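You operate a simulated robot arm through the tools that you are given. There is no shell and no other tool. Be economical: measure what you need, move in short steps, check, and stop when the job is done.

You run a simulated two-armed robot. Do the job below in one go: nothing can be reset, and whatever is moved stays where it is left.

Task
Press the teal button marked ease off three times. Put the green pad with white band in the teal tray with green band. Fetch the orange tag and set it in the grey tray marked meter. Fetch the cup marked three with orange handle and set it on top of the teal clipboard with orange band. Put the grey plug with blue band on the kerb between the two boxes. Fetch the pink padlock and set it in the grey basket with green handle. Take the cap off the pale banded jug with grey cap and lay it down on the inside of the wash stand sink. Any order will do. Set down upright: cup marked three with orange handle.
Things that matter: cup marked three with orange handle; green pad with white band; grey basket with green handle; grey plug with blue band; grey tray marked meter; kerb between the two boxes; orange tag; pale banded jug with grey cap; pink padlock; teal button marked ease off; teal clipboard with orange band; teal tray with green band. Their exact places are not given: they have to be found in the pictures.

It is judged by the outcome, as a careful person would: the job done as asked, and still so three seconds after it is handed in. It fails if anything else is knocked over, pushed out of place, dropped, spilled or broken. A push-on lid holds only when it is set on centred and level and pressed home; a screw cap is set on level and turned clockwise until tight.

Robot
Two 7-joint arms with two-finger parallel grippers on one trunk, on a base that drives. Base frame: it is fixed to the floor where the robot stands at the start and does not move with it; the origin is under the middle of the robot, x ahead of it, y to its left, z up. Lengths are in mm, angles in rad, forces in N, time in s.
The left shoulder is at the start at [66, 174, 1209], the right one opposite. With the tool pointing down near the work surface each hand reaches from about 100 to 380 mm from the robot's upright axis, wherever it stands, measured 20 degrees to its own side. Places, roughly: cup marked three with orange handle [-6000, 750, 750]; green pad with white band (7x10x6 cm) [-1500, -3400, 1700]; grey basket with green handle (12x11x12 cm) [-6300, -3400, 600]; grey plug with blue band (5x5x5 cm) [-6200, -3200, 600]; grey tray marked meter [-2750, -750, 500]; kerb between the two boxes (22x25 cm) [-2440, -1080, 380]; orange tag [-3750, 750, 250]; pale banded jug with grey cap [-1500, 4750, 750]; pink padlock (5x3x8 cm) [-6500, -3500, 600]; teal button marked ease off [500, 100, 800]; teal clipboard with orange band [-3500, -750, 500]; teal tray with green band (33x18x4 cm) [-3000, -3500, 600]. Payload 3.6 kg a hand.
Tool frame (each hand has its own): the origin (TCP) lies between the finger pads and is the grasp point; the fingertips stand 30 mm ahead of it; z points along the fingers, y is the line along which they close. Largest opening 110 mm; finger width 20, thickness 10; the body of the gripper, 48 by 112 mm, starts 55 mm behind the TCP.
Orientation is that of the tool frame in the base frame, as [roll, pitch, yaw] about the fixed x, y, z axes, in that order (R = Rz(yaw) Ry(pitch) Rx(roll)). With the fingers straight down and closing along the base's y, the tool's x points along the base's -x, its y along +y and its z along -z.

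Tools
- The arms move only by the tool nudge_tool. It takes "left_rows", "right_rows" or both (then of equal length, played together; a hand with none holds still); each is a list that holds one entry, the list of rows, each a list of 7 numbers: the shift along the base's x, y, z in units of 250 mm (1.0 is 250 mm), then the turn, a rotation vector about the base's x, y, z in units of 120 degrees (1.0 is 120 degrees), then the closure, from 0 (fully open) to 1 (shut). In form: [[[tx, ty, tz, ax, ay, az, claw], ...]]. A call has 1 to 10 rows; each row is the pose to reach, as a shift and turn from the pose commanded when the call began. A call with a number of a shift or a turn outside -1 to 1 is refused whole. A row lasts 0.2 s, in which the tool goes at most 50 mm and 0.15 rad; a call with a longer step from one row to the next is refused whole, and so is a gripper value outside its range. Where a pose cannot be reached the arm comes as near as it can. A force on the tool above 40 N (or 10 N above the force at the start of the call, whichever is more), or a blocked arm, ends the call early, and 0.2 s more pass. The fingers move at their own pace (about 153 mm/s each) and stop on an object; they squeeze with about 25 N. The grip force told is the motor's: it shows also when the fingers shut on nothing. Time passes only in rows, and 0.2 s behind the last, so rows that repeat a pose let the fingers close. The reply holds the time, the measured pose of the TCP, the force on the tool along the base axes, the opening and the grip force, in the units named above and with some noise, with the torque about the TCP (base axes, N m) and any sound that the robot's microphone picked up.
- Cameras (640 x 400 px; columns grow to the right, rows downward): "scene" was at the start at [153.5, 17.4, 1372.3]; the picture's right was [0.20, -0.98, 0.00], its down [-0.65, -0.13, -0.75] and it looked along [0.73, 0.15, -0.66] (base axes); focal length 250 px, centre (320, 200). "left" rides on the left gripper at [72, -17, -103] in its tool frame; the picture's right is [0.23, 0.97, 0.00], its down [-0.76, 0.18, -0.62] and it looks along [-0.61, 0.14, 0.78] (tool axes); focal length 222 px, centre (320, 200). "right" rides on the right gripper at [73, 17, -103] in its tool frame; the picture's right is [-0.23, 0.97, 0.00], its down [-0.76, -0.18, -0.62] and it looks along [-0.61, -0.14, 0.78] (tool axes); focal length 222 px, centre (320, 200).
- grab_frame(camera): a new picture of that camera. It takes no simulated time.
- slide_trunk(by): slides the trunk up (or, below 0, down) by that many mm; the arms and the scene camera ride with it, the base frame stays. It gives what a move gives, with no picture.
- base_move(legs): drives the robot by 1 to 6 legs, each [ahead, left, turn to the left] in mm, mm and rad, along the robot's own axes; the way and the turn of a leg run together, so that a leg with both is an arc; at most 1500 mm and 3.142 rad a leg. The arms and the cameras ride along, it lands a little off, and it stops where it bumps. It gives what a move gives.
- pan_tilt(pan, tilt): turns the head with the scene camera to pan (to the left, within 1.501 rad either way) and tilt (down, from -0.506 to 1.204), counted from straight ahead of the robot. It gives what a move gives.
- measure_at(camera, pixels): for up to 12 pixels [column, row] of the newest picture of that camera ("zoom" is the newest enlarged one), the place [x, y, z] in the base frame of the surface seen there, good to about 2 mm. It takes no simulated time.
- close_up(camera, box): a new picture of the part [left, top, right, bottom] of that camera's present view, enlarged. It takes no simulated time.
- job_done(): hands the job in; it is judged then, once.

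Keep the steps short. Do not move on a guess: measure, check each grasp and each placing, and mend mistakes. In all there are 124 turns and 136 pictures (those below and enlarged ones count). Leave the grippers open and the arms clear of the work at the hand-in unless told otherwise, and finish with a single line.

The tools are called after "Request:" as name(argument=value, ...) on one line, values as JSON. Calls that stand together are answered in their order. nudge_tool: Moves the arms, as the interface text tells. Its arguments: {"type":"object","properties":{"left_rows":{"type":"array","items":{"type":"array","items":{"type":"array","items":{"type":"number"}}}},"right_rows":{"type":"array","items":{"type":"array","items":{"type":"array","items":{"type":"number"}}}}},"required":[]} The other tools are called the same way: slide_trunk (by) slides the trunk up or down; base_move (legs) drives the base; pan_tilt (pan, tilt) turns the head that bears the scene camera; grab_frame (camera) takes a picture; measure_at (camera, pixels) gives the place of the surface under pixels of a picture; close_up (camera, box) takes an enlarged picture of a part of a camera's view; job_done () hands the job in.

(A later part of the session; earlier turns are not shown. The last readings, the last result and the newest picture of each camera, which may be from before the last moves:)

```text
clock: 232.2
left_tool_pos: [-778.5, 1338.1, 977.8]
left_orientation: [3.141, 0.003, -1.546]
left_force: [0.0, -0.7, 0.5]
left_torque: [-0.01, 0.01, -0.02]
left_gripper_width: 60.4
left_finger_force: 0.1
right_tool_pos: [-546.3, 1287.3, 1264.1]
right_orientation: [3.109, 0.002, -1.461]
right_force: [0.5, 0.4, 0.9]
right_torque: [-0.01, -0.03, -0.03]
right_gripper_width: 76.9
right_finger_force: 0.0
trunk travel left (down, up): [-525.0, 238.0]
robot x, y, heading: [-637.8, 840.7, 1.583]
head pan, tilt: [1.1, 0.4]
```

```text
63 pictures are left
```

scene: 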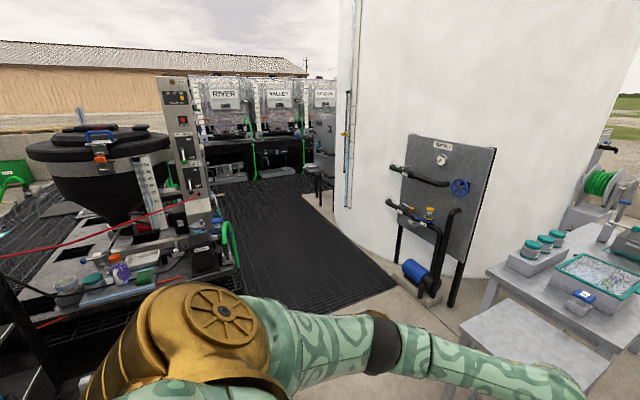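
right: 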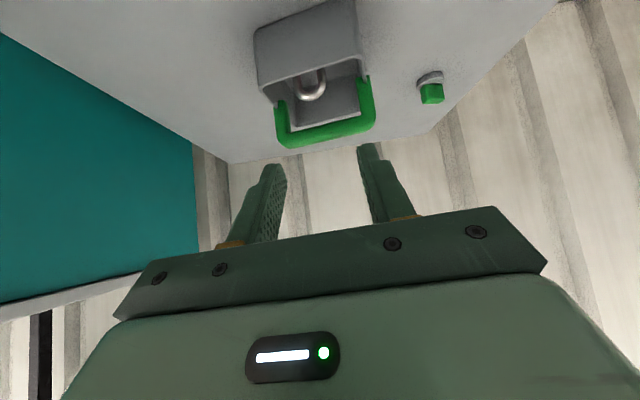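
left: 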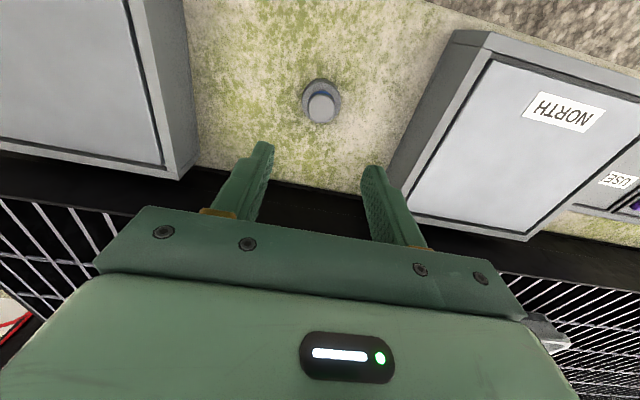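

A black matting aisle leads west to the containers between skid and tank. Measure its bounds.

Request:
measure_at(camera="scene", pixels=[[395, 285], [335, 225], [300, 180], [250, 185], [238, 260], [230, 240], [320, 270], [260, 300], [275, 165], [325, 175], [420, 295], [235, 225]])

Request:
close_up(camera="scene", box=[180, 70, 400, 310])

```text
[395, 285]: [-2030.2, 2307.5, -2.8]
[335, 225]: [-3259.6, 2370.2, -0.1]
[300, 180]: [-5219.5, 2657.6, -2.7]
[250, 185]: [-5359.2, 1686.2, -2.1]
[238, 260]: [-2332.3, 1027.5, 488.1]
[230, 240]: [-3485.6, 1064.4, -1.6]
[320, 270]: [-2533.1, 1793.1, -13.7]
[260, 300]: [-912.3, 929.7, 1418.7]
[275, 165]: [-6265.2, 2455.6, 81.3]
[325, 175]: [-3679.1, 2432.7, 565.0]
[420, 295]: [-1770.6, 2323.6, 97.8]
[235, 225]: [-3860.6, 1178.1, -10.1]
```

```text
1.67 times, centred on (290, 190) of scene
```

zoom: 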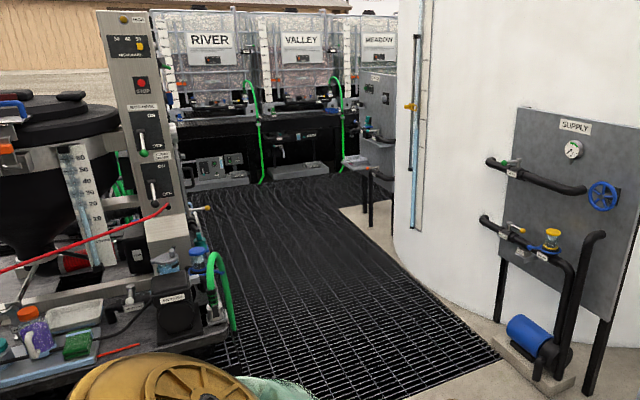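

Aisle is flat floor, y≈1050–2370. I turn west, enter it at y≈1650, and drive to x≈−3000.

Request:
base_move(legs=[[0, 0, 1.56], [700, -800, 0], [1400, 0, 0]])

Request:
slide_trunk(by=-200)

Request:
pan_tilt(pan=0.75, tilt=0.55)

Request:
grab_frame(camera="scene")

```text
clock: 248.2
left_tool_pos: [-3289.9, 1424.7, 977.7]
left_orientation: [3.141, 0.001, 0.034]
left_force: [0.4, 0.1, 0.1]
left_torque: [0.01, 0.01, -0.02]
left_gripper_width: 60.7
left_finger_force: 0.1
right_tool_pos: [-3243.9, 1657.9, 1264.8]
right_orientation: [3.108, 0.002, 0.12]
right_force: [0.5, 0.6, 0.3]
right_torque: [0.0, -0.03, -0.02]
right_gripper_width: 76.8
right_finger_force: 0.0
trunk travel left (down, up): [-525.0, 238.0]
robot x, y, heading: [-2795.3, 1569.2, -3.122]
head pan, tilt: [1.1, 0.4]
```

```text
clock: 250.4
left_tool_pos: [-3290.6, 1424.3, 778.9]
left_orientation: [-3.14, 0.003, 0.032]
left_force: [0.3, -0.2, -0.1]
left_torque: [0.03, -0.03, 0.0]
left_gripper_width: 60.5
left_finger_force: 0.1
right_tool_pos: [-3242.9, 1656.3, 1065.1]
right_orientation: [3.108, 0.005, 0.118]
right_force: [0.1, 0.5, 0.7]
right_torque: [-0.01, 0.03, -0.01]
right_gripper_width: 76.9
right_finger_force: 0.1
trunk travel left (down, up): [-325.0, 438.0]
robot x, y, heading: [-2795.1, 1570.1, -3.118]
head pan, tilt: [1.1, 0.4]
```

```text
clock: 251.2
left_tool_pos: [-3291.3, 1424.6, 777.0]
left_orientation: [-3.141, 0.001, 0.033]
left_force: [0.4, -0.1, 0.2]
left_torque: [0.0, -0.07, 0.0]
left_gripper_width: 60.5
left_finger_force: 0.1
right_tool_pos: [-3243.5, 1658.5, 1063.9]
right_orientation: [3.109, 0.003, 0.121]
right_force: [-0.3, -0.7, 0.4]
right_torque: [0.03, 0.02, 0.02]
right_gripper_width: 77.1
right_finger_force: 0.1
trunk travel left (down, up): [-325.0, 438.0]
robot x, y, heading: [-2792.8, 1570.7, -3.117]
head pan, tilt: [0.75, 0.55]
```

```text
61 pictures are left
```

scene: 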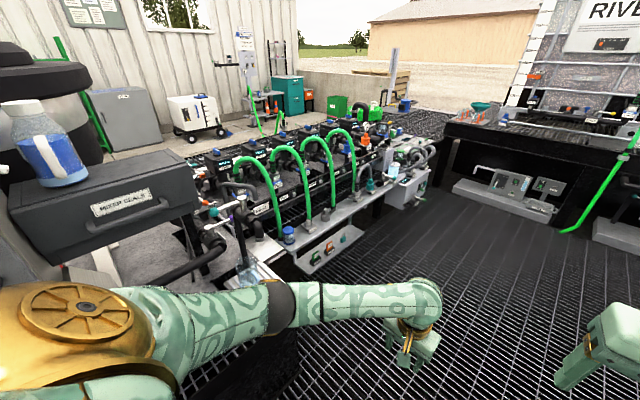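

A low shelf at (330,250) holds small coloured tags. Zoom and measure.

Request:
close_up(camera="scene", box=[270, 190, 390, 285])

Request:
measure_at(camera="zoom", pixels=[[245, 300], [325, 265], [395, 235], [200, 340], [470, 215], [320, 300], [330, 240], [320, 170], [470, 80]])

```text
4.21 times, centred on (330, 238) of scene
```

zoom: 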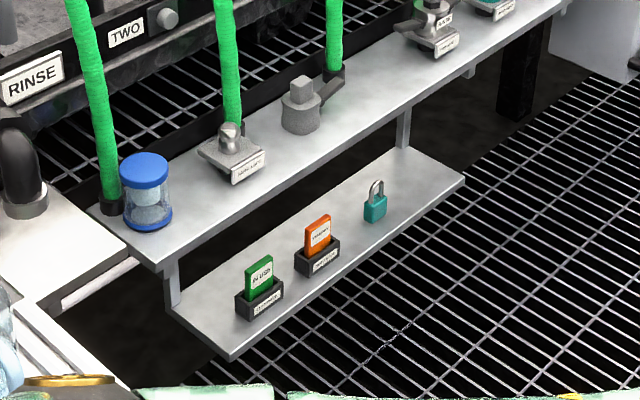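

```text
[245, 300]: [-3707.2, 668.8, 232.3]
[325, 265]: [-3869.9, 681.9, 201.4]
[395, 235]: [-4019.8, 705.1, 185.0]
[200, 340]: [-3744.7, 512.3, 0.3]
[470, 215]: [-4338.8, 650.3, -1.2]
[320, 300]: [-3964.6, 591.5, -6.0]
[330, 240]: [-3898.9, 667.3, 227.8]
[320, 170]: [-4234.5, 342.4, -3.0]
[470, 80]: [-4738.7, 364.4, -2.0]
```

The orange tag stands in a black holder at zoom (318,235). Measure it.

Request:
measure_at(camera="zoom", pixels=[[318, 222], [318, 235], [308, 245], [328, 235], [318, 250], [318, 258], [322, 270], [262, 270], [376, 205], [300, 265], [280, 215], [440, 175]])

```text
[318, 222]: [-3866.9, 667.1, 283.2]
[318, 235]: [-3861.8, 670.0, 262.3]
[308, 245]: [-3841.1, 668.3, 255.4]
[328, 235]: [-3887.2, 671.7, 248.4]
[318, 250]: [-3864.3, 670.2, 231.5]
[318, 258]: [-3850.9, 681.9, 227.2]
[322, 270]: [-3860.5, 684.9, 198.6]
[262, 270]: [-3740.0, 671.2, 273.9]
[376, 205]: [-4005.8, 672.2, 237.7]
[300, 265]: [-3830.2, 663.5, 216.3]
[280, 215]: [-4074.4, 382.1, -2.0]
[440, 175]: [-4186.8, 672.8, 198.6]
```

Tag: face at y≈670, x −3838…−3890, z 231–285, shelf z 183. I drive west, turn to face −y and stop at y≈1400, retracting the left hand somewhat.

Request:
nudge_tool(left_rows=[[[0.15, 0, 0.1, 0, 0, 0, 0.4], [0.3, 0, 0.2, 0, 0, 0, 0.4], [0.45, 0, 0.3, 0, 0, 0, 0.4], [0.6, 0, 0.4, 0, 0, 0, 0.4]]])

Request:
base_move(legs=[[1210, 0, -0.02], [0, 0, 1.57], [170, 0, 0]])

Request:
pan_tilt(pan=0.0, tilt=0.8)

Request:
grab_frame(camera="scene")

```text
clock: 252.2
left_tool_pos: [-3141.5, 1424.6, 876.4]
left_orientation: [3.141, 0.0, 0.032]
left_force: [-1.1, -0.5, 0.4]
left_torque: [-0.02, 0.0, 0.0]
left_gripper_width: 66.0
left_finger_force: 0.1
right_tool_pos: [-3241.9, 1657.3, 1064.4]
right_orientation: [3.11, 0.0, 0.12]
right_force: [-0.6, -0.1, -0.1]
right_torque: [0.03, -0.01, 0.01]
right_gripper_width: 77.0
right_finger_force: 0.1
trunk travel left (down, up): [-325.0, 438.0]
robot x, y, heading: [-2796.5, 1570.7, -3.114]
head pan, tilt: [0.75, 0.55]
```

```text
clock: 263.2
left_tool_pos: [-3880.2, 1020.0, 875.7]
left_orientation: [3.141, 0.0, 1.564]
left_force: [-0.5, -0.7, 0.8]
left_torque: [-0.03, -0.03, 0.02]
left_gripper_width: 65.8
left_finger_force: 0.0
right_tool_pos: [-4117.7, 929.8, 1065.2]
right_orientation: [3.108, 0.002, 1.651]
right_force: [-0.2, -0.1, 0.6]
right_torque: [0.03, -0.01, -0.01]
right_gripper_width: 77.1
right_finger_force: 0.1
trunk travel left (down, up): [-325.0, 438.0]
robot x, y, heading: [-4010.4, 1372.2, -1.58]
head pan, tilt: [0.75, 0.55]
```

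```text
clock: 264.3
left_tool_pos: [-3880.0, 1021.3, 876.7]
left_orientation: [3.141, 0.002, 1.563]
left_force: [-1.1, 0.1, 0.4]
left_torque: [0.0, 0.04, -0.04]
left_gripper_width: 66.3
left_finger_force: 0.2
right_tool_pos: [-4117.5, 930.0, 1064.8]
right_orientation: [3.108, 0.002, 1.652]
right_force: [0.3, -1.0, 0.3]
right_torque: [0.01, -0.01, 0.0]
right_gripper_width: 76.9
right_finger_force: 0.1
trunk travel left (down, up): [-325.0, 438.0]
robot x, y, heading: [-4009.4, 1374.0, -1.586]
head pan, tilt: [0.0, 0.799]
```

```text
59 pictures are left
```

scene: 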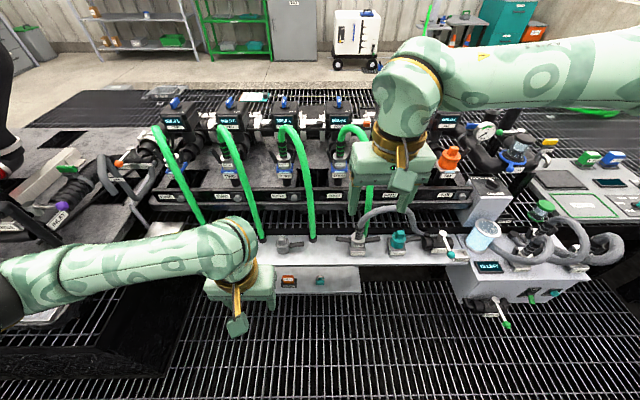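

Tag visible around (290,282). Zoom and measure precisely, along with the ledge above.

Request:
close_up(camera="scene", box=[250, 220, 380, 300])

Request:
measure_at(camera="scene", pixels=[[288, 280], [320, 263], [320, 240], [320, 285], [320, 291], [240, 220], [310, 230], [345, 130], [265, 235], [280, 240]])

```text
4.92 times, centred on (315, 260) of scene
```

zoom: 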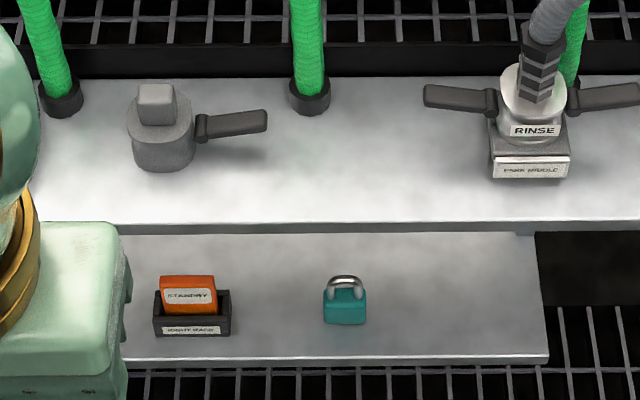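

```text
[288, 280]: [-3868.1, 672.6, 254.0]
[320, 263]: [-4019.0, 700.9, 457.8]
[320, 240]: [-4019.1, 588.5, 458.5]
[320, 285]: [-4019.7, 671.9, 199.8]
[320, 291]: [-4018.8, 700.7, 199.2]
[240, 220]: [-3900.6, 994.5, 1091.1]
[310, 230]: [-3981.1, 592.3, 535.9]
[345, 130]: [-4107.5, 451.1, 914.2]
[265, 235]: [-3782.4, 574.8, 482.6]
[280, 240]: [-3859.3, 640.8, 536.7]
```

The tag (centre x −3868, y≈672, z 231–285 exposed) sits just under the ledge (front edge y 701, z 458), so I'll reach in from the front with the left hand tilted ~55° forward. First: raise and retract the right hand, approach to y≈1160, lower trunk in two steps.

Request:
nudge_tool(right_rows=[[[0, 0.1, 0.12, 0, 0, 0, 0.3], [0, 0.2, 0.26, 0, 0, 0, 0.3], [0, 0.3, 0.4, 0, 0, 0, 0.3], [0, 0.4, 0.55, 0, 0, 0, 0.3], [0, 0.5, 0.7, 0, 0, 0, 0.3], [0, 0.55, 0.85, 0, 0, 0, 0.3]]])

Request:
base_move(legs=[[190, 0, 0.01]])

Request:
slide_trunk(by=-200)

Request:
slide_trunk(by=-100)

```text
clock: 265.7
left_tool_pos: [-3881.1, 1019.8, 876.2]
left_orientation: [-3.138, 0.001, 1.564]
left_force: [0.9, 0.2, -0.5]
left_torque: [0.01, 0.03, -0.04]
left_gripper_width: 66.0
left_finger_force: 0.1
right_tool_pos: [-4115.4, 1067.6, 1276.7]
right_orientation: [3.109, 0.001, 1.651]
right_force: [0.4, 0.1, -0.2]
right_torque: [0.04, 0.0, -0.02]
right_gripper_width: 76.9
right_finger_force: 0.1
trunk travel left (down, up): [-325.0, 438.0]
robot x, y, heading: [-4013.5, 1370.7, -1.583]
head pan, tilt: [0.0, 0.799]
```

```text
clock: 267.3
left_tool_pos: [-3878.7, 832.0, 876.2]
left_orientation: [3.141, -0.001, 1.574]
left_force: [0.7, -0.7, 0.1]
left_torque: [0.03, -0.01, -0.01]
left_gripper_width: 66.1
left_finger_force: 0.0
right_tool_pos: [-4113.6, 874.1, 1275.0]
right_orientation: [3.109, 0.0, 1.664]
right_force: [-0.1, -0.7, 0.4]
right_torque: [0.06, -0.01, -0.01]
right_gripper_width: 77.2
right_finger_force: 0.0
trunk travel left (down, up): [-325.0, 438.0]
robot x, y, heading: [-4010.8, 1184.9, -1.578]
head pan, tilt: [0.0, 0.799]
```

```text
clock: 268.6
left_tool_pos: [-3877.3, 831.9, 740.5]
left_orientation: [3.141, -0.01, 1.576]
left_force: [0.0, 0.2, 0.6]
left_torque: [-0.01, -0.01, 0.01]
left_gripper_width: 65.7
left_finger_force: 0.0
right_tool_pos: [-4113.9, 864.6, 1140.7]
right_orientation: [3.097, -0.015, 1.654]
right_force: [-2.3, -10.9, 4.0]
right_torque: [1.63, -0.38, 0.0]
right_gripper_width: 76.8
right_finger_force: 0.1
trunk travel left (down, up): [-192.0, 571.0]
robot x, y, heading: [-4011.5, 1178.9, -1.574]
head pan, tilt: [0.0, 0.799]
stopped: the force on the tool passed its limit at 77 N (the readings are from after the stop); the commanded pose is now the measured one
```

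```text
clock: 269.1
left_tool_pos: [-3876.9, 832.0, 730.2]
left_orientation: [-3.141, -0.015, 1.575]
left_force: [-0.5, 0.8, -0.2]
left_torque: [0.02, 0.0, 0.0]
left_gripper_width: 66.1
left_finger_force: 0.0
right_tool_pos: [-4114.1, 862.5, 1132.1]
right_orientation: [3.092, -0.019, 1.646]
right_force: [0.3, -10.2, 6.2]
right_torque: [1.56, -0.1, -0.16]
right_gripper_width: 77.3
right_finger_force: 0.1
trunk travel left (down, up): [-184.0, 580.0]
robot x, y, heading: [-4013.0, 1181.5, -1.573]
head pan, tilt: [0.0, 0.799]
stopped: the force on the tool passed its limit at 51 N (the readings are from after the stop); the commanded pose is now the measured one
```

The right hand is pressing on something (likely my own body, folded tight). I look and move it outward.

Request:
nudge_tool(right_rows=[[[-0.05, -0.1, 0.05, 0, 0, 0, 0.3], [-0.1, -0.25, 0.05, 0, 0, 0, 0.3], [-0.15, -0.4, 0.05, 0, 0, 0, 0.3]]])

Request:
grab_frame(camera="scene")

```text
clock: 269.9
left_tool_pos: [-3877.8, 832.5, 732.1]
left_orientation: [3.141, -0.015, 1.574]
left_force: [0.2, 0.5, 0.4]
left_torque: [0.0, 0.03, -0.01]
left_gripper_width: 65.9
left_finger_force: 0.1
right_tool_pos: [-4154.3, 762.9, 1146.2]
right_orientation: [3.093, -0.014, 1.649]
right_force: [-0.7, -0.3, 0.2]
right_torque: [0.01, 0.04, -0.04]
right_gripper_width: 76.9
right_finger_force: 0.1
trunk travel left (down, up): [-184.0, 580.0]
robot x, y, heading: [-4013.2, 1184.4, -1.575]
head pan, tilt: [0.0, 0.799]
```

```text
57 pictures are left
```

scene: 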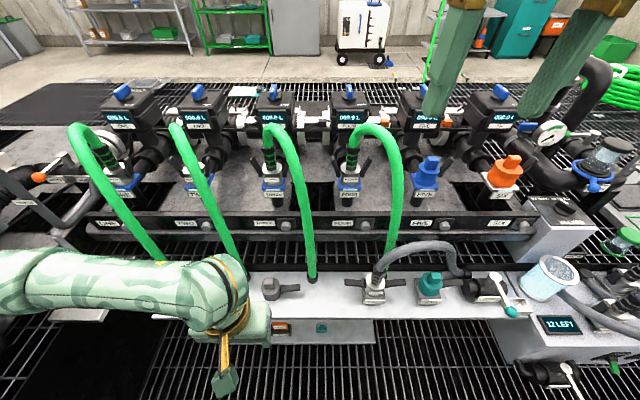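

Clear now; self-contact only. Lower the trunk another 150.

Request:
slide_trunk(by=-150)

```text
clock: 271.6
left_tool_pos: [-3878.1, 832.8, 580.2]
left_orientation: [3.14, -0.018, 1.575]
left_force: [0.1, -0.3, 0.2]
left_torque: [-0.03, 0.01, -0.01]
left_gripper_width: 65.9
left_finger_force: 0.2
right_tool_pos: [-4152.0, 764.3, 994.9]
right_orientation: [3.093, -0.016, 1.65]
right_force: [-0.9, 0.1, 0.3]
right_torque: [0.0, 0.02, -0.03]
right_gripper_width: 77.1
right_finger_force: 0.1
trunk travel left (down, up): [-34.0, 730.0]
robot x, y, heading: [-4013.0, 1185.2, -1.572]
head pan, tilt: [0.0, 0.799]
```

Now swing the left hand: tilt 55° forward and move down to the pre-grasp [−3868,760,322].

Request:
nudge_tool(left_rows=[[[0, 0, -0.13, -0.062, 0, 0, 0.35], [0, 0, -0.26, -0.124, 0, 0, 0.35], [0.01, 0, -0.39, -0.186, 0, 0, 0.35], [0.02, 0, -0.52, -0.248, 0, 0, 0.35], [0.03, 0, -0.65, -0.31, 0, 0, 0.35], [0.04, -0.05, -0.78, -0.37, 0, 0, 0.35], [0.04, -0.1, -0.9, -0.42, 0, 0, 0.35], [0.04, -0.2, -1.0, -0.458, 0, 0, 0.35], [0.04, -0.29, -1.0, -0.458, 0, 0, 0.35], [0.04, -0.29, -1.0, -0.458, 0, 0, 0.35]]])

Request:
grab_frame(camera="left")

Request:
grab_frame(camera="scene")

```text
clock: 273.8
left_tool_pos: [-3868.2, 759.9, 331.1]
left_orientation: [-3.139, 0.938, 1.579]
left_force: [0.1, 0.8, -0.7]
left_torque: [-0.01, 0.0, 0.0]
left_gripper_width: 71.5
left_finger_force: 0.1
right_tool_pos: [-4151.4, 763.5, 994.0]
right_orientation: [3.095, -0.015, 1.648]
right_force: [-0.4, 0.5, -0.2]
right_torque: [0.02, 0.02, 0.02]
right_gripper_width: 76.9
right_finger_force: 0.0
trunk travel left (down, up): [-34.0, 730.0]
robot x, y, heading: [-4016.3, 1185.6, -1.573]
head pan, tilt: [0.0, 0.799]
```

```text
56 pictures are left
```

left: 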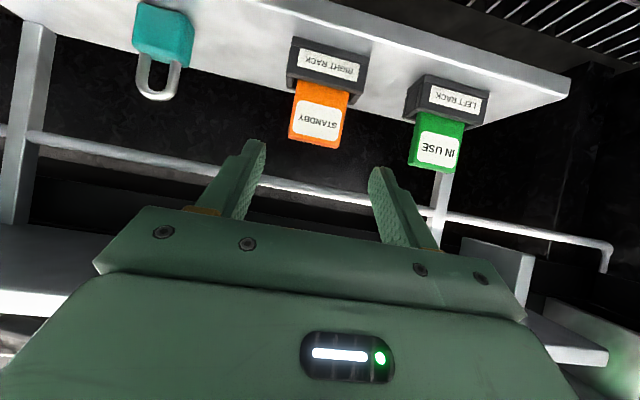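

```text
55 pictures are left
```

scene: 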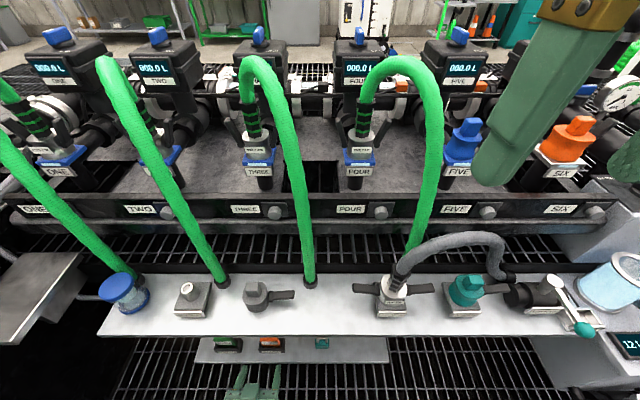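

The orange STANDBY tag is centred between the fingers. Measure it from the hand camera.

Request:
measure_at(camera="left", pixels=[[318, 115], [292, 138], [340, 145], [300, 90], [348, 100], [316, 143], [330, 65], [405, 115], [290, 75]])

```text
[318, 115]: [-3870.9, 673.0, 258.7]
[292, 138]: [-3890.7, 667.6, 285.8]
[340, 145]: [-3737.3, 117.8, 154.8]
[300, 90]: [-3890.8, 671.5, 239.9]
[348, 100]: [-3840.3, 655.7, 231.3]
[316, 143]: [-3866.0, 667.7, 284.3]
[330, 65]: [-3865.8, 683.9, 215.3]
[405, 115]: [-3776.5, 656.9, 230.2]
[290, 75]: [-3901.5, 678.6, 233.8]
```

Advance along the tool axis to [−3868,682,272], close on the tag.

Request:
nudge_tool(left_rows=[[[0, -0.12, -0.09, 0, 0, 0, 0.35], [0, -0.24, -0.18, 0, 0, 0, 0.35], [0, -0.31, -0.235, 0, 0, 0, 0.35], [0, -0.31, -0.235, 0, 0, 0, 0.35], [0, -0.31, -0.235, 0, 0, 0, 0.9], [0, -0.31, -0.235, 0, 0, 0, 0.9], [0, -0.31, -0.235, 0, 0, 0, 0.9]]])

Request:
grab_frame(camera="left")

```text
clock: 275.4
left_tool_pos: [-3868.6, 682.6, 269.8]
left_orientation: [-3.134, 0.94, 1.58]
left_force: [0.5, -0.8, 0.3]
left_torque: [0.0, -0.05, -0.01]
left_gripper_width: 51.1
left_finger_force: 24.9
right_tool_pos: [-4152.9, 764.6, 993.8]
right_orientation: [3.094, -0.015, 1.649]
right_force: [0.2, 0.1, 0.2]
right_torque: [0.02, 0.0, -0.02]
right_gripper_width: 76.9
right_finger_force: 0.0
trunk travel left (down, up): [-34.0, 730.0]
robot x, y, heading: [-4012.7, 1179.5, -1.576]
head pan, tilt: [0.0, 0.799]
```

```text
54 pictures are left
```

left: 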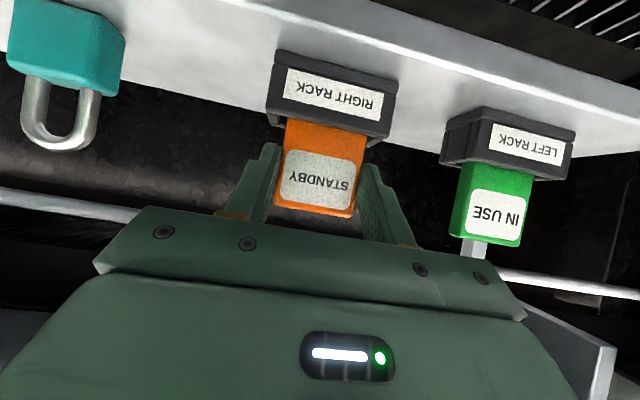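

Gripped at 51 mm. Lift straight up 60 mm slowly, then back out.

Request:
nudge_tool(left_rows=[[[0, 0, 0.06, 0, 0, 0, 0.9], [0, 0, 0.12, 0, 0, 0, 0.9], [0, 0, 0.2, 0, 0, 0, 0.9], [0, 0, 0.26, 0, 0, 0, 0.9], [0, 0.1, 0.26, 0, 0, 0, 0.9], [0, 0.25, 0.26, 0, 0, 0, 0.9], [0, 0.4, 0.3, 0, 0, 0, 0.9], [0, 0.5, 0.42, 0, 0, 0, 0.9]]])

Request:
grab_frame(camera="left")

```text
clock: 277.2
left_tool_pos: [-3865.8, 807.5, 378.8]
left_orientation: [-3.141, 0.941, 1.578]
left_force: [-0.6, -0.2, 0.0]
left_torque: [0.03, -0.01, -0.01]
left_gripper_width: 51.0
left_finger_force: 24.7
right_tool_pos: [-4149.9, 763.7, 994.1]
right_orientation: [3.094, -0.017, 1.649]
right_force: [-0.2, 0.3, -0.5]
right_torque: [0.01, -0.02, 0.01]
right_gripper_width: 76.9
right_finger_force: 0.1
trunk travel left (down, up): [-34.0, 730.0]
robot x, y, heading: [-4013.7, 1184.6, -1.571]
head pan, tilt: [0.0, 0.799]
```

```text
53 pictures are left
```

left: 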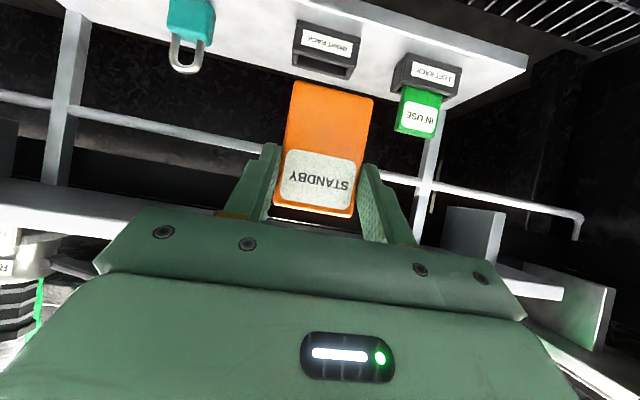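

Tag is out. Raise trunk, back up, turn west, drive to x≈−5200, and look for the cup.

Request:
slide_trunk(by=330)

Request:
base_move(legs=[[-250, 0, 0], [0, 0, -1.57], [1150, 0, 0]])

Request:
pan_tilt(pan=0.35, tilt=0.55)

Request:
grab_frame(camera="scene")

```text
clock: 280.5
left_tool_pos: [-3838.9, 815.8, 696.9]
left_orientation: [3.026, 0.926, 1.45]
left_force: [-0.1, -0.1, -0.8]
left_torque: [-0.02, 0.0, 0.03]
left_gripper_width: 50.8
left_finger_force: 25.0
right_tool_pos: [-4152.4, 763.6, 1323.2]
right_orientation: [3.094, -0.015, 1.65]
right_force: [-0.8, 0.0, -0.7]
right_torque: [0.02, 0.0, 0.02]
right_gripper_width: 77.3
right_finger_force: 0.0
trunk travel left (down, up): [-364.0, 400.0]
robot x, y, heading: [-4012.9, 1185.4, -1.572]
head pan, tilt: [0.0, 0.799]
```

```text
clock: 291.5
left_tool_pos: [-5529.7, 1247.2, 700.9]
left_orientation: [3.023, 0.936, -0.11]
left_force: [0.1, 0.1, 0.0]
left_torque: [-0.04, -0.01, -0.03]
left_gripper_width: 50.7
left_finger_force: 24.5
right_tool_pos: [-5578.6, 1561.7, 1323.8]
right_orientation: [3.096, -0.016, 0.091]
right_force: [-0.4, 0.3, -0.2]
right_torque: [0.01, -0.05, -0.01]
right_gripper_width: 77.3
right_finger_force: 0.1
trunk travel left (down, up): [-364.0, 400.0]
robot x, y, heading: [-5157.0, 1424.7, -3.132]
head pan, tilt: [0.0, 0.799]
```

```text
clock: 292.4
left_tool_pos: [-5528.8, 1245.0, 699.6]
left_orientation: [3.015, 0.934, -0.116]
left_force: [0.0, -1.3, 0.1]
left_torque: [-0.01, -0.01, 0.02]
left_gripper_width: 50.9
left_finger_force: 24.9
right_tool_pos: [-5578.1, 1560.8, 1324.5]
right_orientation: [3.095, -0.015, 0.089]
right_force: [-0.6, 1.4, 0.5]
right_torque: [-0.01, 0.02, 0.02]
right_gripper_width: 76.8
right_finger_force: 0.2
trunk travel left (down, up): [-364.0, 400.0]
robot x, y, heading: [-5156.1, 1427.2, -3.129]
head pan, tilt: [0.351, 0.55]
```

```text
52 pictures are left
```

scene: 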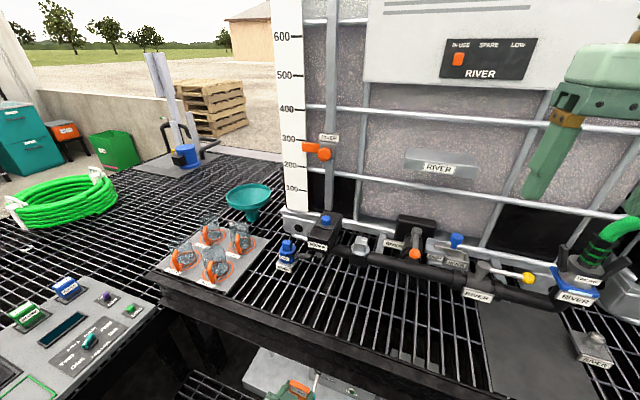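

Four glass cups with orange handles at around (210,250). Zoom to find the one marked three.

Request:
close_up(camera="scene", box=[155, 205, 275, 295])

Request:
measure_at(camera="scene", pixels=[[184, 258], [210, 232], [241, 240], [216, 268], [190, 280], [255, 260], [165, 270], [240, 300]])

```text
4.44 times, centred on (215, 250) of scene
```

zoom: 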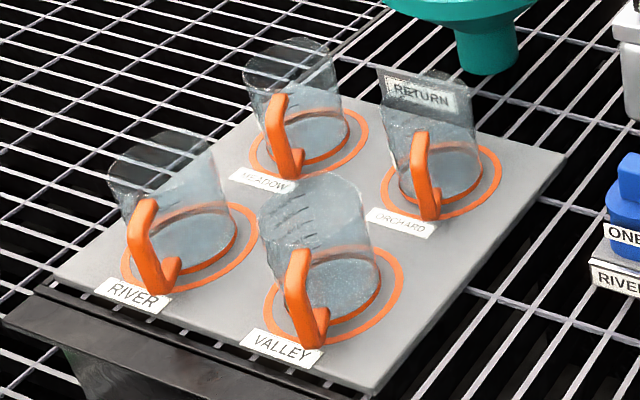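

```text
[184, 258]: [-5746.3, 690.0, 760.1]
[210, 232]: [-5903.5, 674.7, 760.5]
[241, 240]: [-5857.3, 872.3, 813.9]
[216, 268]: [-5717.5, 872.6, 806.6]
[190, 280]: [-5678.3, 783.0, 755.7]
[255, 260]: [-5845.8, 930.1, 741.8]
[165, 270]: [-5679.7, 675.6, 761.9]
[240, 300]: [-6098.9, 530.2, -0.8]
```

Cups sit at spots RIVER, VALLEY, MEADOW, ORCHARD. By the rough place (−6000,750) the MEADOW cup at (210,232) fits "three". I zoom closer to read the marks on the cups.

Request:
close_up(camera="scene", box=[192, 208, 262, 252])

Request:
close_up(camera="scene", box=[165, 230, 245, 285])

```text
9.09 times, centred on (227, 230) of scene
```

zoom: 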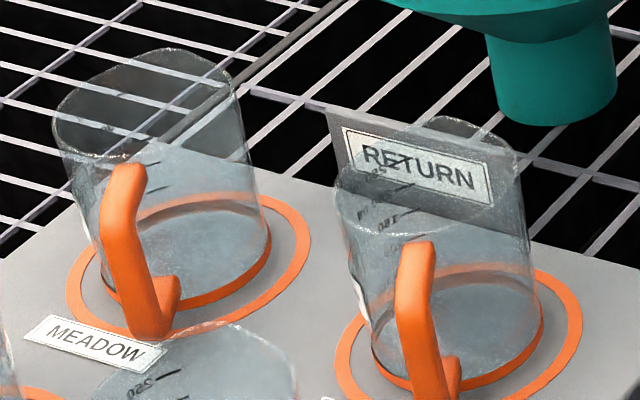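

```text
7.27 times, centred on (205, 258) of scene
```

zoom: 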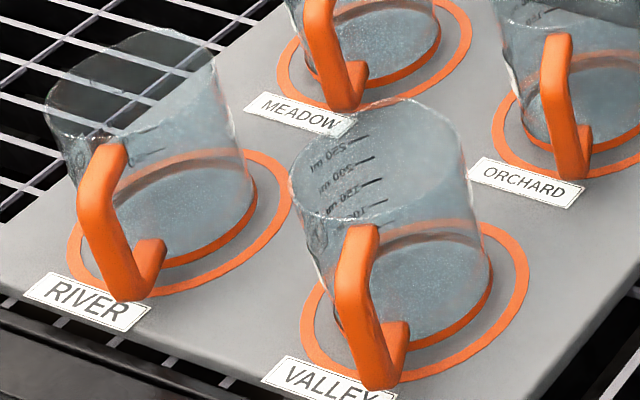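

I measure the cup floors to get centres of all four cups.

Request:
measure_at(camera="scene", pixels=[[211.6, 236], [215, 238], [242, 246], [245, 243], [219.5, 270], [222, 266], [186, 260], [208, 224], [206, 234], [234, 250], [216, 276], [203, 241]])

```text
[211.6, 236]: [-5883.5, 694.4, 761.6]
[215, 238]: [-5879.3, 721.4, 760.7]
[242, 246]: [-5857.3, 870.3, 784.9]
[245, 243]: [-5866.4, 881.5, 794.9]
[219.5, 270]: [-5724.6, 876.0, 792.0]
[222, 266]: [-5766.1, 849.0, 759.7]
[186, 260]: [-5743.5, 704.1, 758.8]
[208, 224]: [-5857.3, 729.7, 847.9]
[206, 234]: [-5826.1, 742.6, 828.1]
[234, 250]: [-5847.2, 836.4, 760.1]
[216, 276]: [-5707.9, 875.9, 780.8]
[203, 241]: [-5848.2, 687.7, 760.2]
```

Candidate three is MEADOW (≈[−5883,705]) or ORCHARD (≈[−5880,850]). I move nearer and turn a bit left so the right hand faces the cups, then read the marks.

Request:
base_move(legs=[[40, 380, 0.45]])

Request:
pan_tilt(pan=0.0, tilt=0.75)

Request:
grab_frame(camera="scene")

```text
clock: 294.8
left_tool_pos: [-5360.6, 723.4, 699.0]
left_orientation: [3.016, 0.935, 0.341]
left_force: [-0.1, 0.5, 0.7]
left_torque: [-0.02, -0.02, -0.02]
left_gripper_width: 50.8
left_finger_force: 25.2
right_tool_pos: [-5543.7, 982.9, 1325.0]
right_orientation: [3.095, -0.016, 0.548]
right_force: [0.3, 0.2, 0.3]
right_torque: [0.02, 0.02, -0.02]
right_gripper_width: 77.2
right_finger_force: 0.1
trunk travel left (down, up): [-364.0, 400.0]
robot x, y, heading: [-5105.0, 1047.7, -2.672]
head pan, tilt: [0.351, 0.55]
```

```text
clock: 295.6
left_tool_pos: [-5359.9, 724.0, 699.2]
left_orientation: [3.014, 0.934, 0.338]
left_force: [-0.4, 0.7, -0.3]
left_torque: [0.0, -0.03, -0.06]
left_gripper_width: 51.0
left_finger_force: 24.8
right_tool_pos: [-5544.4, 985.0, 1324.5]
right_orientation: [3.095, -0.016, 0.549]
right_force: [0.5, -0.5, 0.3]
right_torque: [0.02, 0.03, 0.01]
right_gripper_width: 77.0
right_finger_force: 0.0
trunk travel left (down, up): [-364.0, 400.0]
robot x, y, heading: [-5105.2, 1051.0, -2.674]
head pan, tilt: [0.0, 0.75]
```

```text
48 pictures are left
```

scene: 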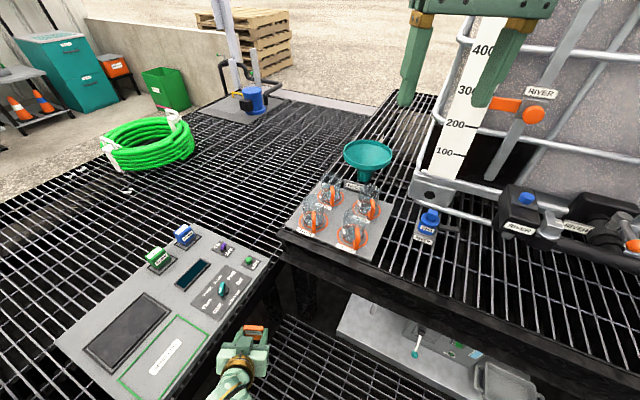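

Measure platform edge and panel edge before creeping closer.

Request:
measure_at(camera="scene", pixels=[[285, 245], [400, 305], [500, 355], [275, 270], [210, 345], [420, 330], [480, 390], [330, 197], [311, 222], [352, 238], [367, 210]])

Request:
close_up(camera="scene", box=[285, 170, 395, 265])

```text
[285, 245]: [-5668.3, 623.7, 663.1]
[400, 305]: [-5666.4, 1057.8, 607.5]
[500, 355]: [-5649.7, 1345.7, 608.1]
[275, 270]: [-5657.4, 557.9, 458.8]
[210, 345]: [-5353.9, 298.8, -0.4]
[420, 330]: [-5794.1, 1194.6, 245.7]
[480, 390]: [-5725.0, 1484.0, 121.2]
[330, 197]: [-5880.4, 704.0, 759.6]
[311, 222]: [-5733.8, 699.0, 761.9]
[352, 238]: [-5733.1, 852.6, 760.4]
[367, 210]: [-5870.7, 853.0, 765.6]
```

```text
4.21 times, centred on (340, 218) of scene
```

zoom: 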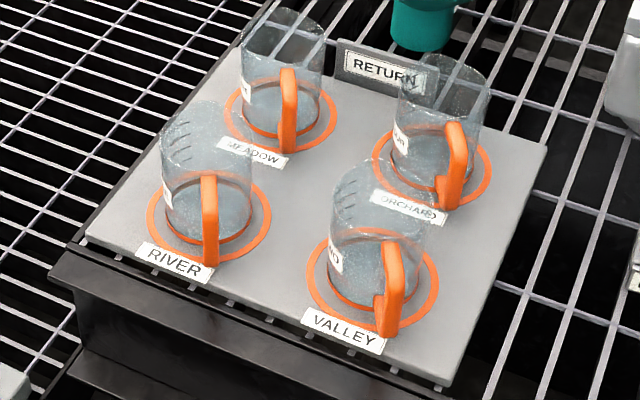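

Each cup has a white label on its side. Zoom further.

Request:
close_up(camera="scene", box=[318, 172, 348, 200])

Request:
close_up(camera="scene", box=[335, 185, 385, 240])

```text
14.29 times, centred on (333, 186) of scene
```

zoom: 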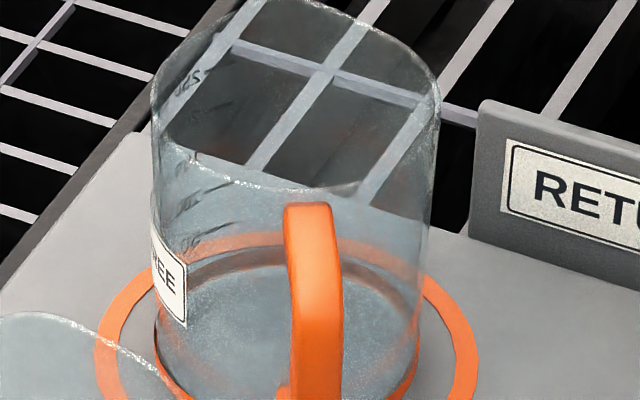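

```text
7.27 times, centred on (360, 212) of scene
```

zoom: 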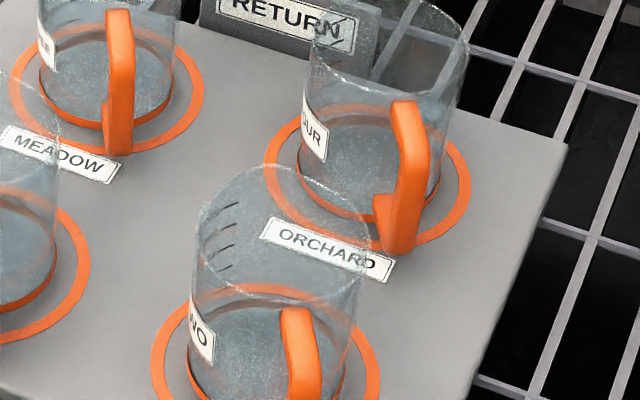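

The MEADOW cup's label ends "…REE": it is cup THREE. I measure its handle and rim in detail.

Request:
close_up(camera="scene", box=[318, 172, 348, 208])

Request:
measure_at(camera="zoom", pixels=[[310, 160], [310, 185], [310, 210], [310, 240], [310, 270], [292, 200], [330, 200], [300, 290], [330, 300], [325, 120], [300, 310], [340, 250]])

```text
11.11 times, centred on (333, 190) of scene
```

zoom: 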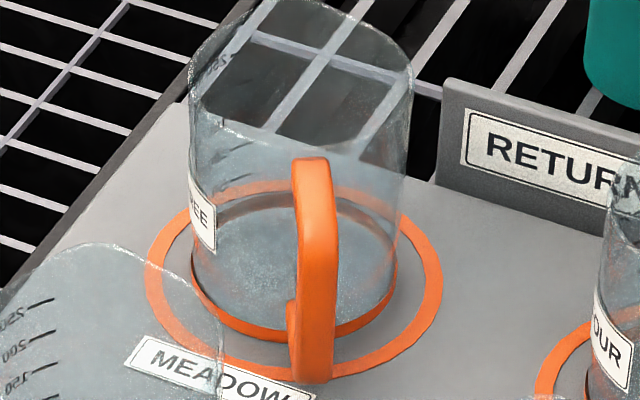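

```text
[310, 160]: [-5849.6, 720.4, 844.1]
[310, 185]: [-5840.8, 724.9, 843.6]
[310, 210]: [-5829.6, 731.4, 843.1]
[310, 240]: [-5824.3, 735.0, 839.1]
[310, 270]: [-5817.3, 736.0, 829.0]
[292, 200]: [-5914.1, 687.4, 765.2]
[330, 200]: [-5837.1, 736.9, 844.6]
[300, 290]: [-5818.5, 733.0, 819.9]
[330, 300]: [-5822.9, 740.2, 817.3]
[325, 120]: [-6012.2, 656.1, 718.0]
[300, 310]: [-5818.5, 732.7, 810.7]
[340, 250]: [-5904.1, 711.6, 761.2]
```

Handle: vertical bar at ≈[−5820,735], z 775–844, facing me exactly. I'll grip it with a vertical tool from above (clear of the neighbouring cups' 850 rims). Drive ahead 165 and bring the right hand above it at z≈960.

Request:
base_move(legs=[[165, 0, 0]])

Request:
nudge_tool(right_rows=[[[-0.06, -0.09, -0.15, 0, 0, -0.008, 0.3], [-0.12, -0.18, -0.27, 0, 0, -0.016, 0.4], [-0.18, -0.27, -0.39, 0, 0, -0.024, 0.5], [-0.24, -0.36, -0.51, 0, 0, -0.032, 0.6], [-0.3, -0.45, -0.63, 0, 0, -0.039, 0.6], [-0.36, -0.54, -0.75, 0, 0, -0.039, 0.6], [-0.42, -0.62, -0.87, 0, 0, -0.039, 0.6], [-0.48, -0.69, -0.99, 0, 0, -0.039, 0.6], [-0.48, -0.69, -0.99, 0, 0, -0.039, 0.6]]])

Request:
grab_frame(camera="right")

```text
clock: 297.0
left_tool_pos: [-5505.8, 649.6, 700.9]
left_orientation: [3.016, 0.933, 0.338]
left_force: [0.3, 0.0, -0.2]
left_torque: [-0.02, 0.0, 0.03]
left_gripper_width: 50.9
left_finger_force: 25.4
right_tool_pos: [-5692.5, 911.1, 1324.4]
right_orientation: [3.094, -0.017, 0.547]
right_force: [-0.3, -0.3, -1.2]
right_torque: [0.0, -0.03, 0.0]
right_gripper_width: 77.0
right_finger_force: 0.1
trunk travel left (down, up): [-364.0, 400.0]
robot x, y, heading: [-5254.7, 978.1, -2.676]
head pan, tilt: [0.0, 0.75]
```

```text
clock: 299.0
left_tool_pos: [-5506.2, 650.9, 700.2]
left_orientation: [3.014, 0.934, 0.338]
left_force: [0.6, 0.8, -0.6]
left_torque: [0.03, -0.04, 0.05]
left_gripper_width: 51.1
left_finger_force: 25.0
right_tool_pos: [-5810.4, 740.0, 1077.6]
right_orientation: [3.091, -0.013, 0.464]
right_force: [-0.1, 0.0, 0.6]
right_torque: [0.03, 0.02, -0.01]
right_gripper_width: 43.7
right_finger_force: 0.0
trunk travel left (down, up): [-364.0, 400.0]
robot x, y, heading: [-5251.5, 977.0, -2.681]
head pan, tilt: [0.0, 0.75]
```

```text
43 pictures are left
```

right: 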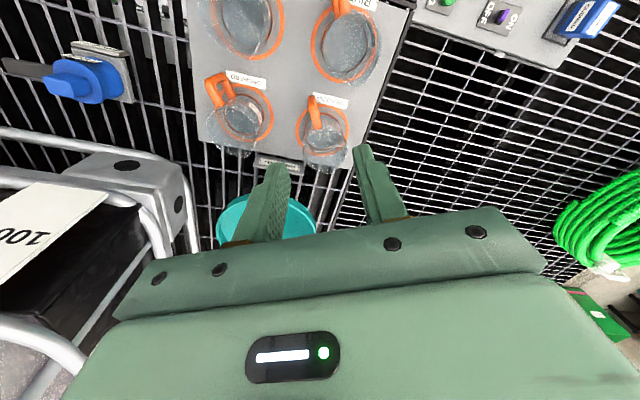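

Measure the handle from the hand camera.

Request:
measure_at(camera="right", pixels=[[314, 100], [314, 108], [316, 116], [318, 124], [309, 104], [320, 104], [325, 160]])

```text
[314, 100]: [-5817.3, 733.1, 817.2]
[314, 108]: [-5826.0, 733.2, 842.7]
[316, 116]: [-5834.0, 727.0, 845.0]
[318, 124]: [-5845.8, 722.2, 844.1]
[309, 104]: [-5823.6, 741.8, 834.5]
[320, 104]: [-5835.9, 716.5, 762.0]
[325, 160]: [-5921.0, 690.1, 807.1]
```

Handle bar centre ≈[−5824,734]. Descend straight over it to TCP z≈838 and close.

Request:
nudge_tool(right_rows=[[[-0.027, -0.012, -0.19, 0, 0, 0, 0.6], [-0.054, -0.024, -0.38, 0, 0, 0, 0.6], [-0.054, -0.024, -0.57, 0, 0, 0, 0.6], [-0.054, -0.024, -0.72, 0, 0, 0, 0.6], [-0.054, -0.024, -0.85, 0, 0, 0, 0.6], [-0.054, -0.024, -0.958, 0, 0, 0, 0.6], [-0.054, -0.024, -0.958, 0, 0, 0, 0.6]]])

Request:
grab_frame(camera="right")

```text
clock: 300.6
left_tool_pos: [-5506.5, 650.5, 700.8]
left_orientation: [3.014, 0.934, 0.338]
left_force: [-0.2, -0.5, -0.8]
left_torque: [-0.02, 0.0, 0.01]
left_gripper_width: 50.9
left_finger_force: 25.0
right_tool_pos: [-5799.5, 754.6, 862.4]
right_orientation: [3.094, -0.015, 0.465]
right_force: [-0.1, 0.1, 0.6]
right_torque: [-0.01, 0.01, 0.01]
right_gripper_width: 44.1
right_finger_force: 0.0
right hand out of reach, approached as far as the arm can: row 1, 2, 3, 4, 5, 6, 7
trunk travel left (down, up): [-364.0, 400.0]
robot x, y, heading: [-5252.7, 974.5, -2.677]
head pan, tilt: [0.0, 0.75]
```

```text
42 pictures are left
```

right: 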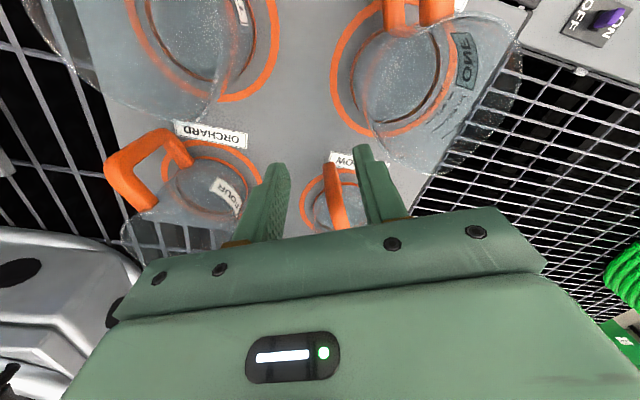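

Reach limit: 31 mm short. I raise the hand 20 mm, creep the base ahead 42 and left 7, then re-measure.

Request:
nudge_tool(right_rows=[[[0, 0, 0.1, 0, 0, 0, 0.6], [0, 0, 0.1, 0, 0, 0, 0.6]]])

Request:
base_move(legs=[[42, 7, 0]])

Request:
grab_frame(camera="right")

Request:
measure_at(camera="right", pixels=[[330, 175], [333, 190], [337, 205], [325, 165]])

```text
clock: 301.2
left_tool_pos: [-5506.8, 649.8, 701.1]
left_orientation: [3.016, 0.932, 0.338]
left_force: [0.1, -0.4, -0.4]
left_torque: [0.01, -0.01, -0.01]
left_gripper_width: 50.8
left_finger_force: 24.5
right_tool_pos: [-5800.3, 755.3, 889.7]
right_orientation: [3.095, -0.017, 0.463]
right_force: [0.4, -0.3, 0.4]
right_torque: [-0.04, 0.0, 0.02]
right_gripper_width: 43.8
right_finger_force: 0.0
trunk travel left (down, up): [-364.0, 400.0]
robot x, y, heading: [-5254.7, 980.3, -2.677]
head pan, tilt: [0.0, 0.75]
```

```text
clock: 302.1
left_tool_pos: [-5542.1, 623.0, 698.7]
left_orientation: [3.015, 0.933, 0.339]
left_force: [-0.5, 0.0, -0.5]
left_torque: [0.01, -0.02, -0.03]
left_gripper_width: 50.9
left_finger_force: 25.4
right_tool_pos: [-5837.6, 729.2, 887.3]
right_orientation: [3.095, -0.017, 0.466]
right_force: [-1.1, 0.2, -1.3]
right_torque: [0.0, -0.02, -0.01]
right_gripper_width: 44.0
right_finger_force: 0.0
trunk travel left (down, up): [-364.0, 400.0]
robot x, y, heading: [-5289.7, 951.9, -2.672]
head pan, tilt: [0.0, 0.75]
```

```text
41 pictures are left
```

right: 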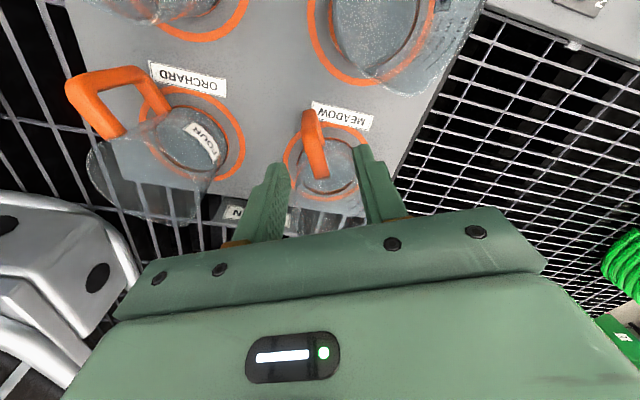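

```text
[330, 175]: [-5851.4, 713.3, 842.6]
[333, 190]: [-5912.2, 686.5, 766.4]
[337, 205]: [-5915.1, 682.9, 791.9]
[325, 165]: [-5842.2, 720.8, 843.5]
```

Now shift back to the bar [−5824,734], lower 49 mm, and close.

Request:
nudge_tool(right_rows=[[[0.05, 0.018, 0, 0, 0, 0, 0.6], [0.05, 0.018, -0.1, 0, 0, 0, 0.6], [0.05, 0.018, -0.19, 0, 0, 0, 0.6], [0.05, 0.018, -0.19, 0, 0, 0, 0.6], [0.05, 0.018, -0.19, 0, 0, 0, 1], [0.05, 0.018, -0.19, 0, 0, 0, 1], [0.05, 0.018, -0.19, 0, 0, 0, 1]]])

Request:
grab_frame(camera="right")

```text
clock: 303.7
left_tool_pos: [-5540.2, 625.0, 701.5]
left_orientation: [3.014, 0.934, 0.336]
left_force: [-0.7, 0.3, -0.3]
left_torque: [0.02, 0.01, -0.05]
left_gripper_width: 51.0
left_finger_force: 25.5
right_tool_pos: [-5822.3, 735.9, 841.0]
right_orientation: [3.094, -0.015, 0.466]
right_force: [-0.4, 0.3, 2.4]
right_torque: [0.02, 0.19, -0.03]
right_gripper_width: 10.4
right_finger_force: 24.7
trunk travel left (down, up): [-364.0, 400.0]
robot x, y, heading: [-5289.2, 953.1, -2.676]
head pan, tilt: [0.0, 0.75]
```

```text
40 pictures are left
```

right: 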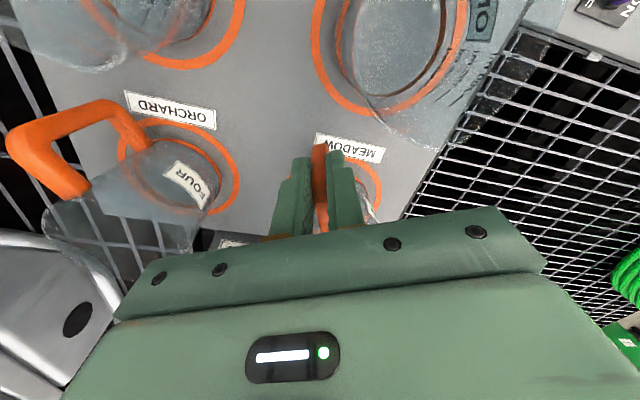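

Handle gripped (10.4 mm). Lift straight up 160 mm gently and check the cup.

Request:
nudge_tool(right_rows=[[[0, 0, 0.06, 0, 0, 0, 1], [0, 0, 0.16, 0, 0, 0, 1], [0, 0, 0.28, 0, 0, 0, 1], [0, 0, 0.4, 0, 0, 0, 1], [0, 0, 0.52, 0, 0, 0, 1], [0, 0, 0.64, 0, 0, 0, 1]]])

Request:
grab_frame(camera="scene")

```text
clock: 305.1
left_tool_pos: [-5540.8, 624.3, 700.3]
left_orientation: [3.014, 0.935, 0.338]
left_force: [-0.6, 0.8, 0.2]
left_torque: [-0.01, 0.03, -0.02]
left_gripper_width: 50.9
left_finger_force: 25.2
right_tool_pos: [-5822.3, 734.1, 1001.5]
right_orientation: [3.095, -0.015, 0.465]
right_force: [0.8, -0.3, -1.2]
right_torque: [0.01, -0.07, 0.0]
right_gripper_width: 10.2
right_finger_force: 24.6
trunk travel left (down, up): [-364.0, 400.0]
robot x, y, heading: [-5288.2, 954.2, -2.681]
head pan, tilt: [0.0, 0.75]
```

```text
39 pictures are left
```

scene: 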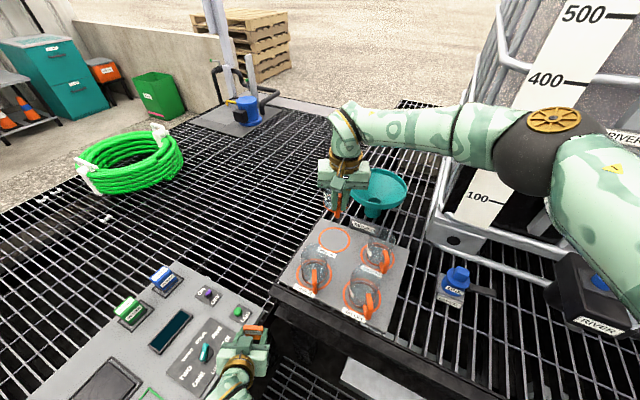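

Cup held upright. Now back out of the aisle the way I came, and turn to face +y at x≈−640.

Request:
base_move(legs=[[-450, 0, 0], [0, 0, -0.46], [-1500, -450, 0], [-1500, 0, 0], [-1250, 765, 0], [0, 0, -1.57]])

Request:
grab_frame(camera="right")

```text
refused: leg 3 is longer than a leg can be; nothing moved
```

```text
38 pictures are left
```

right: 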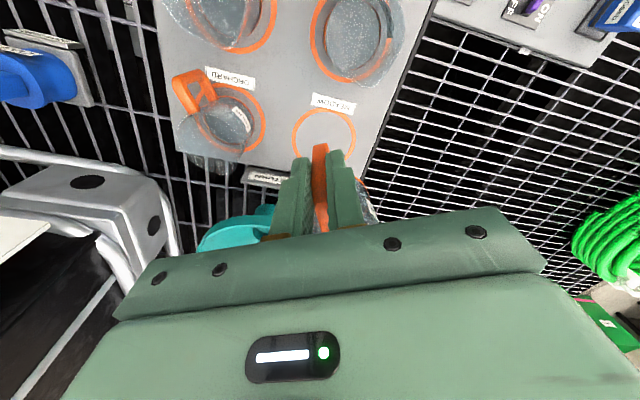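

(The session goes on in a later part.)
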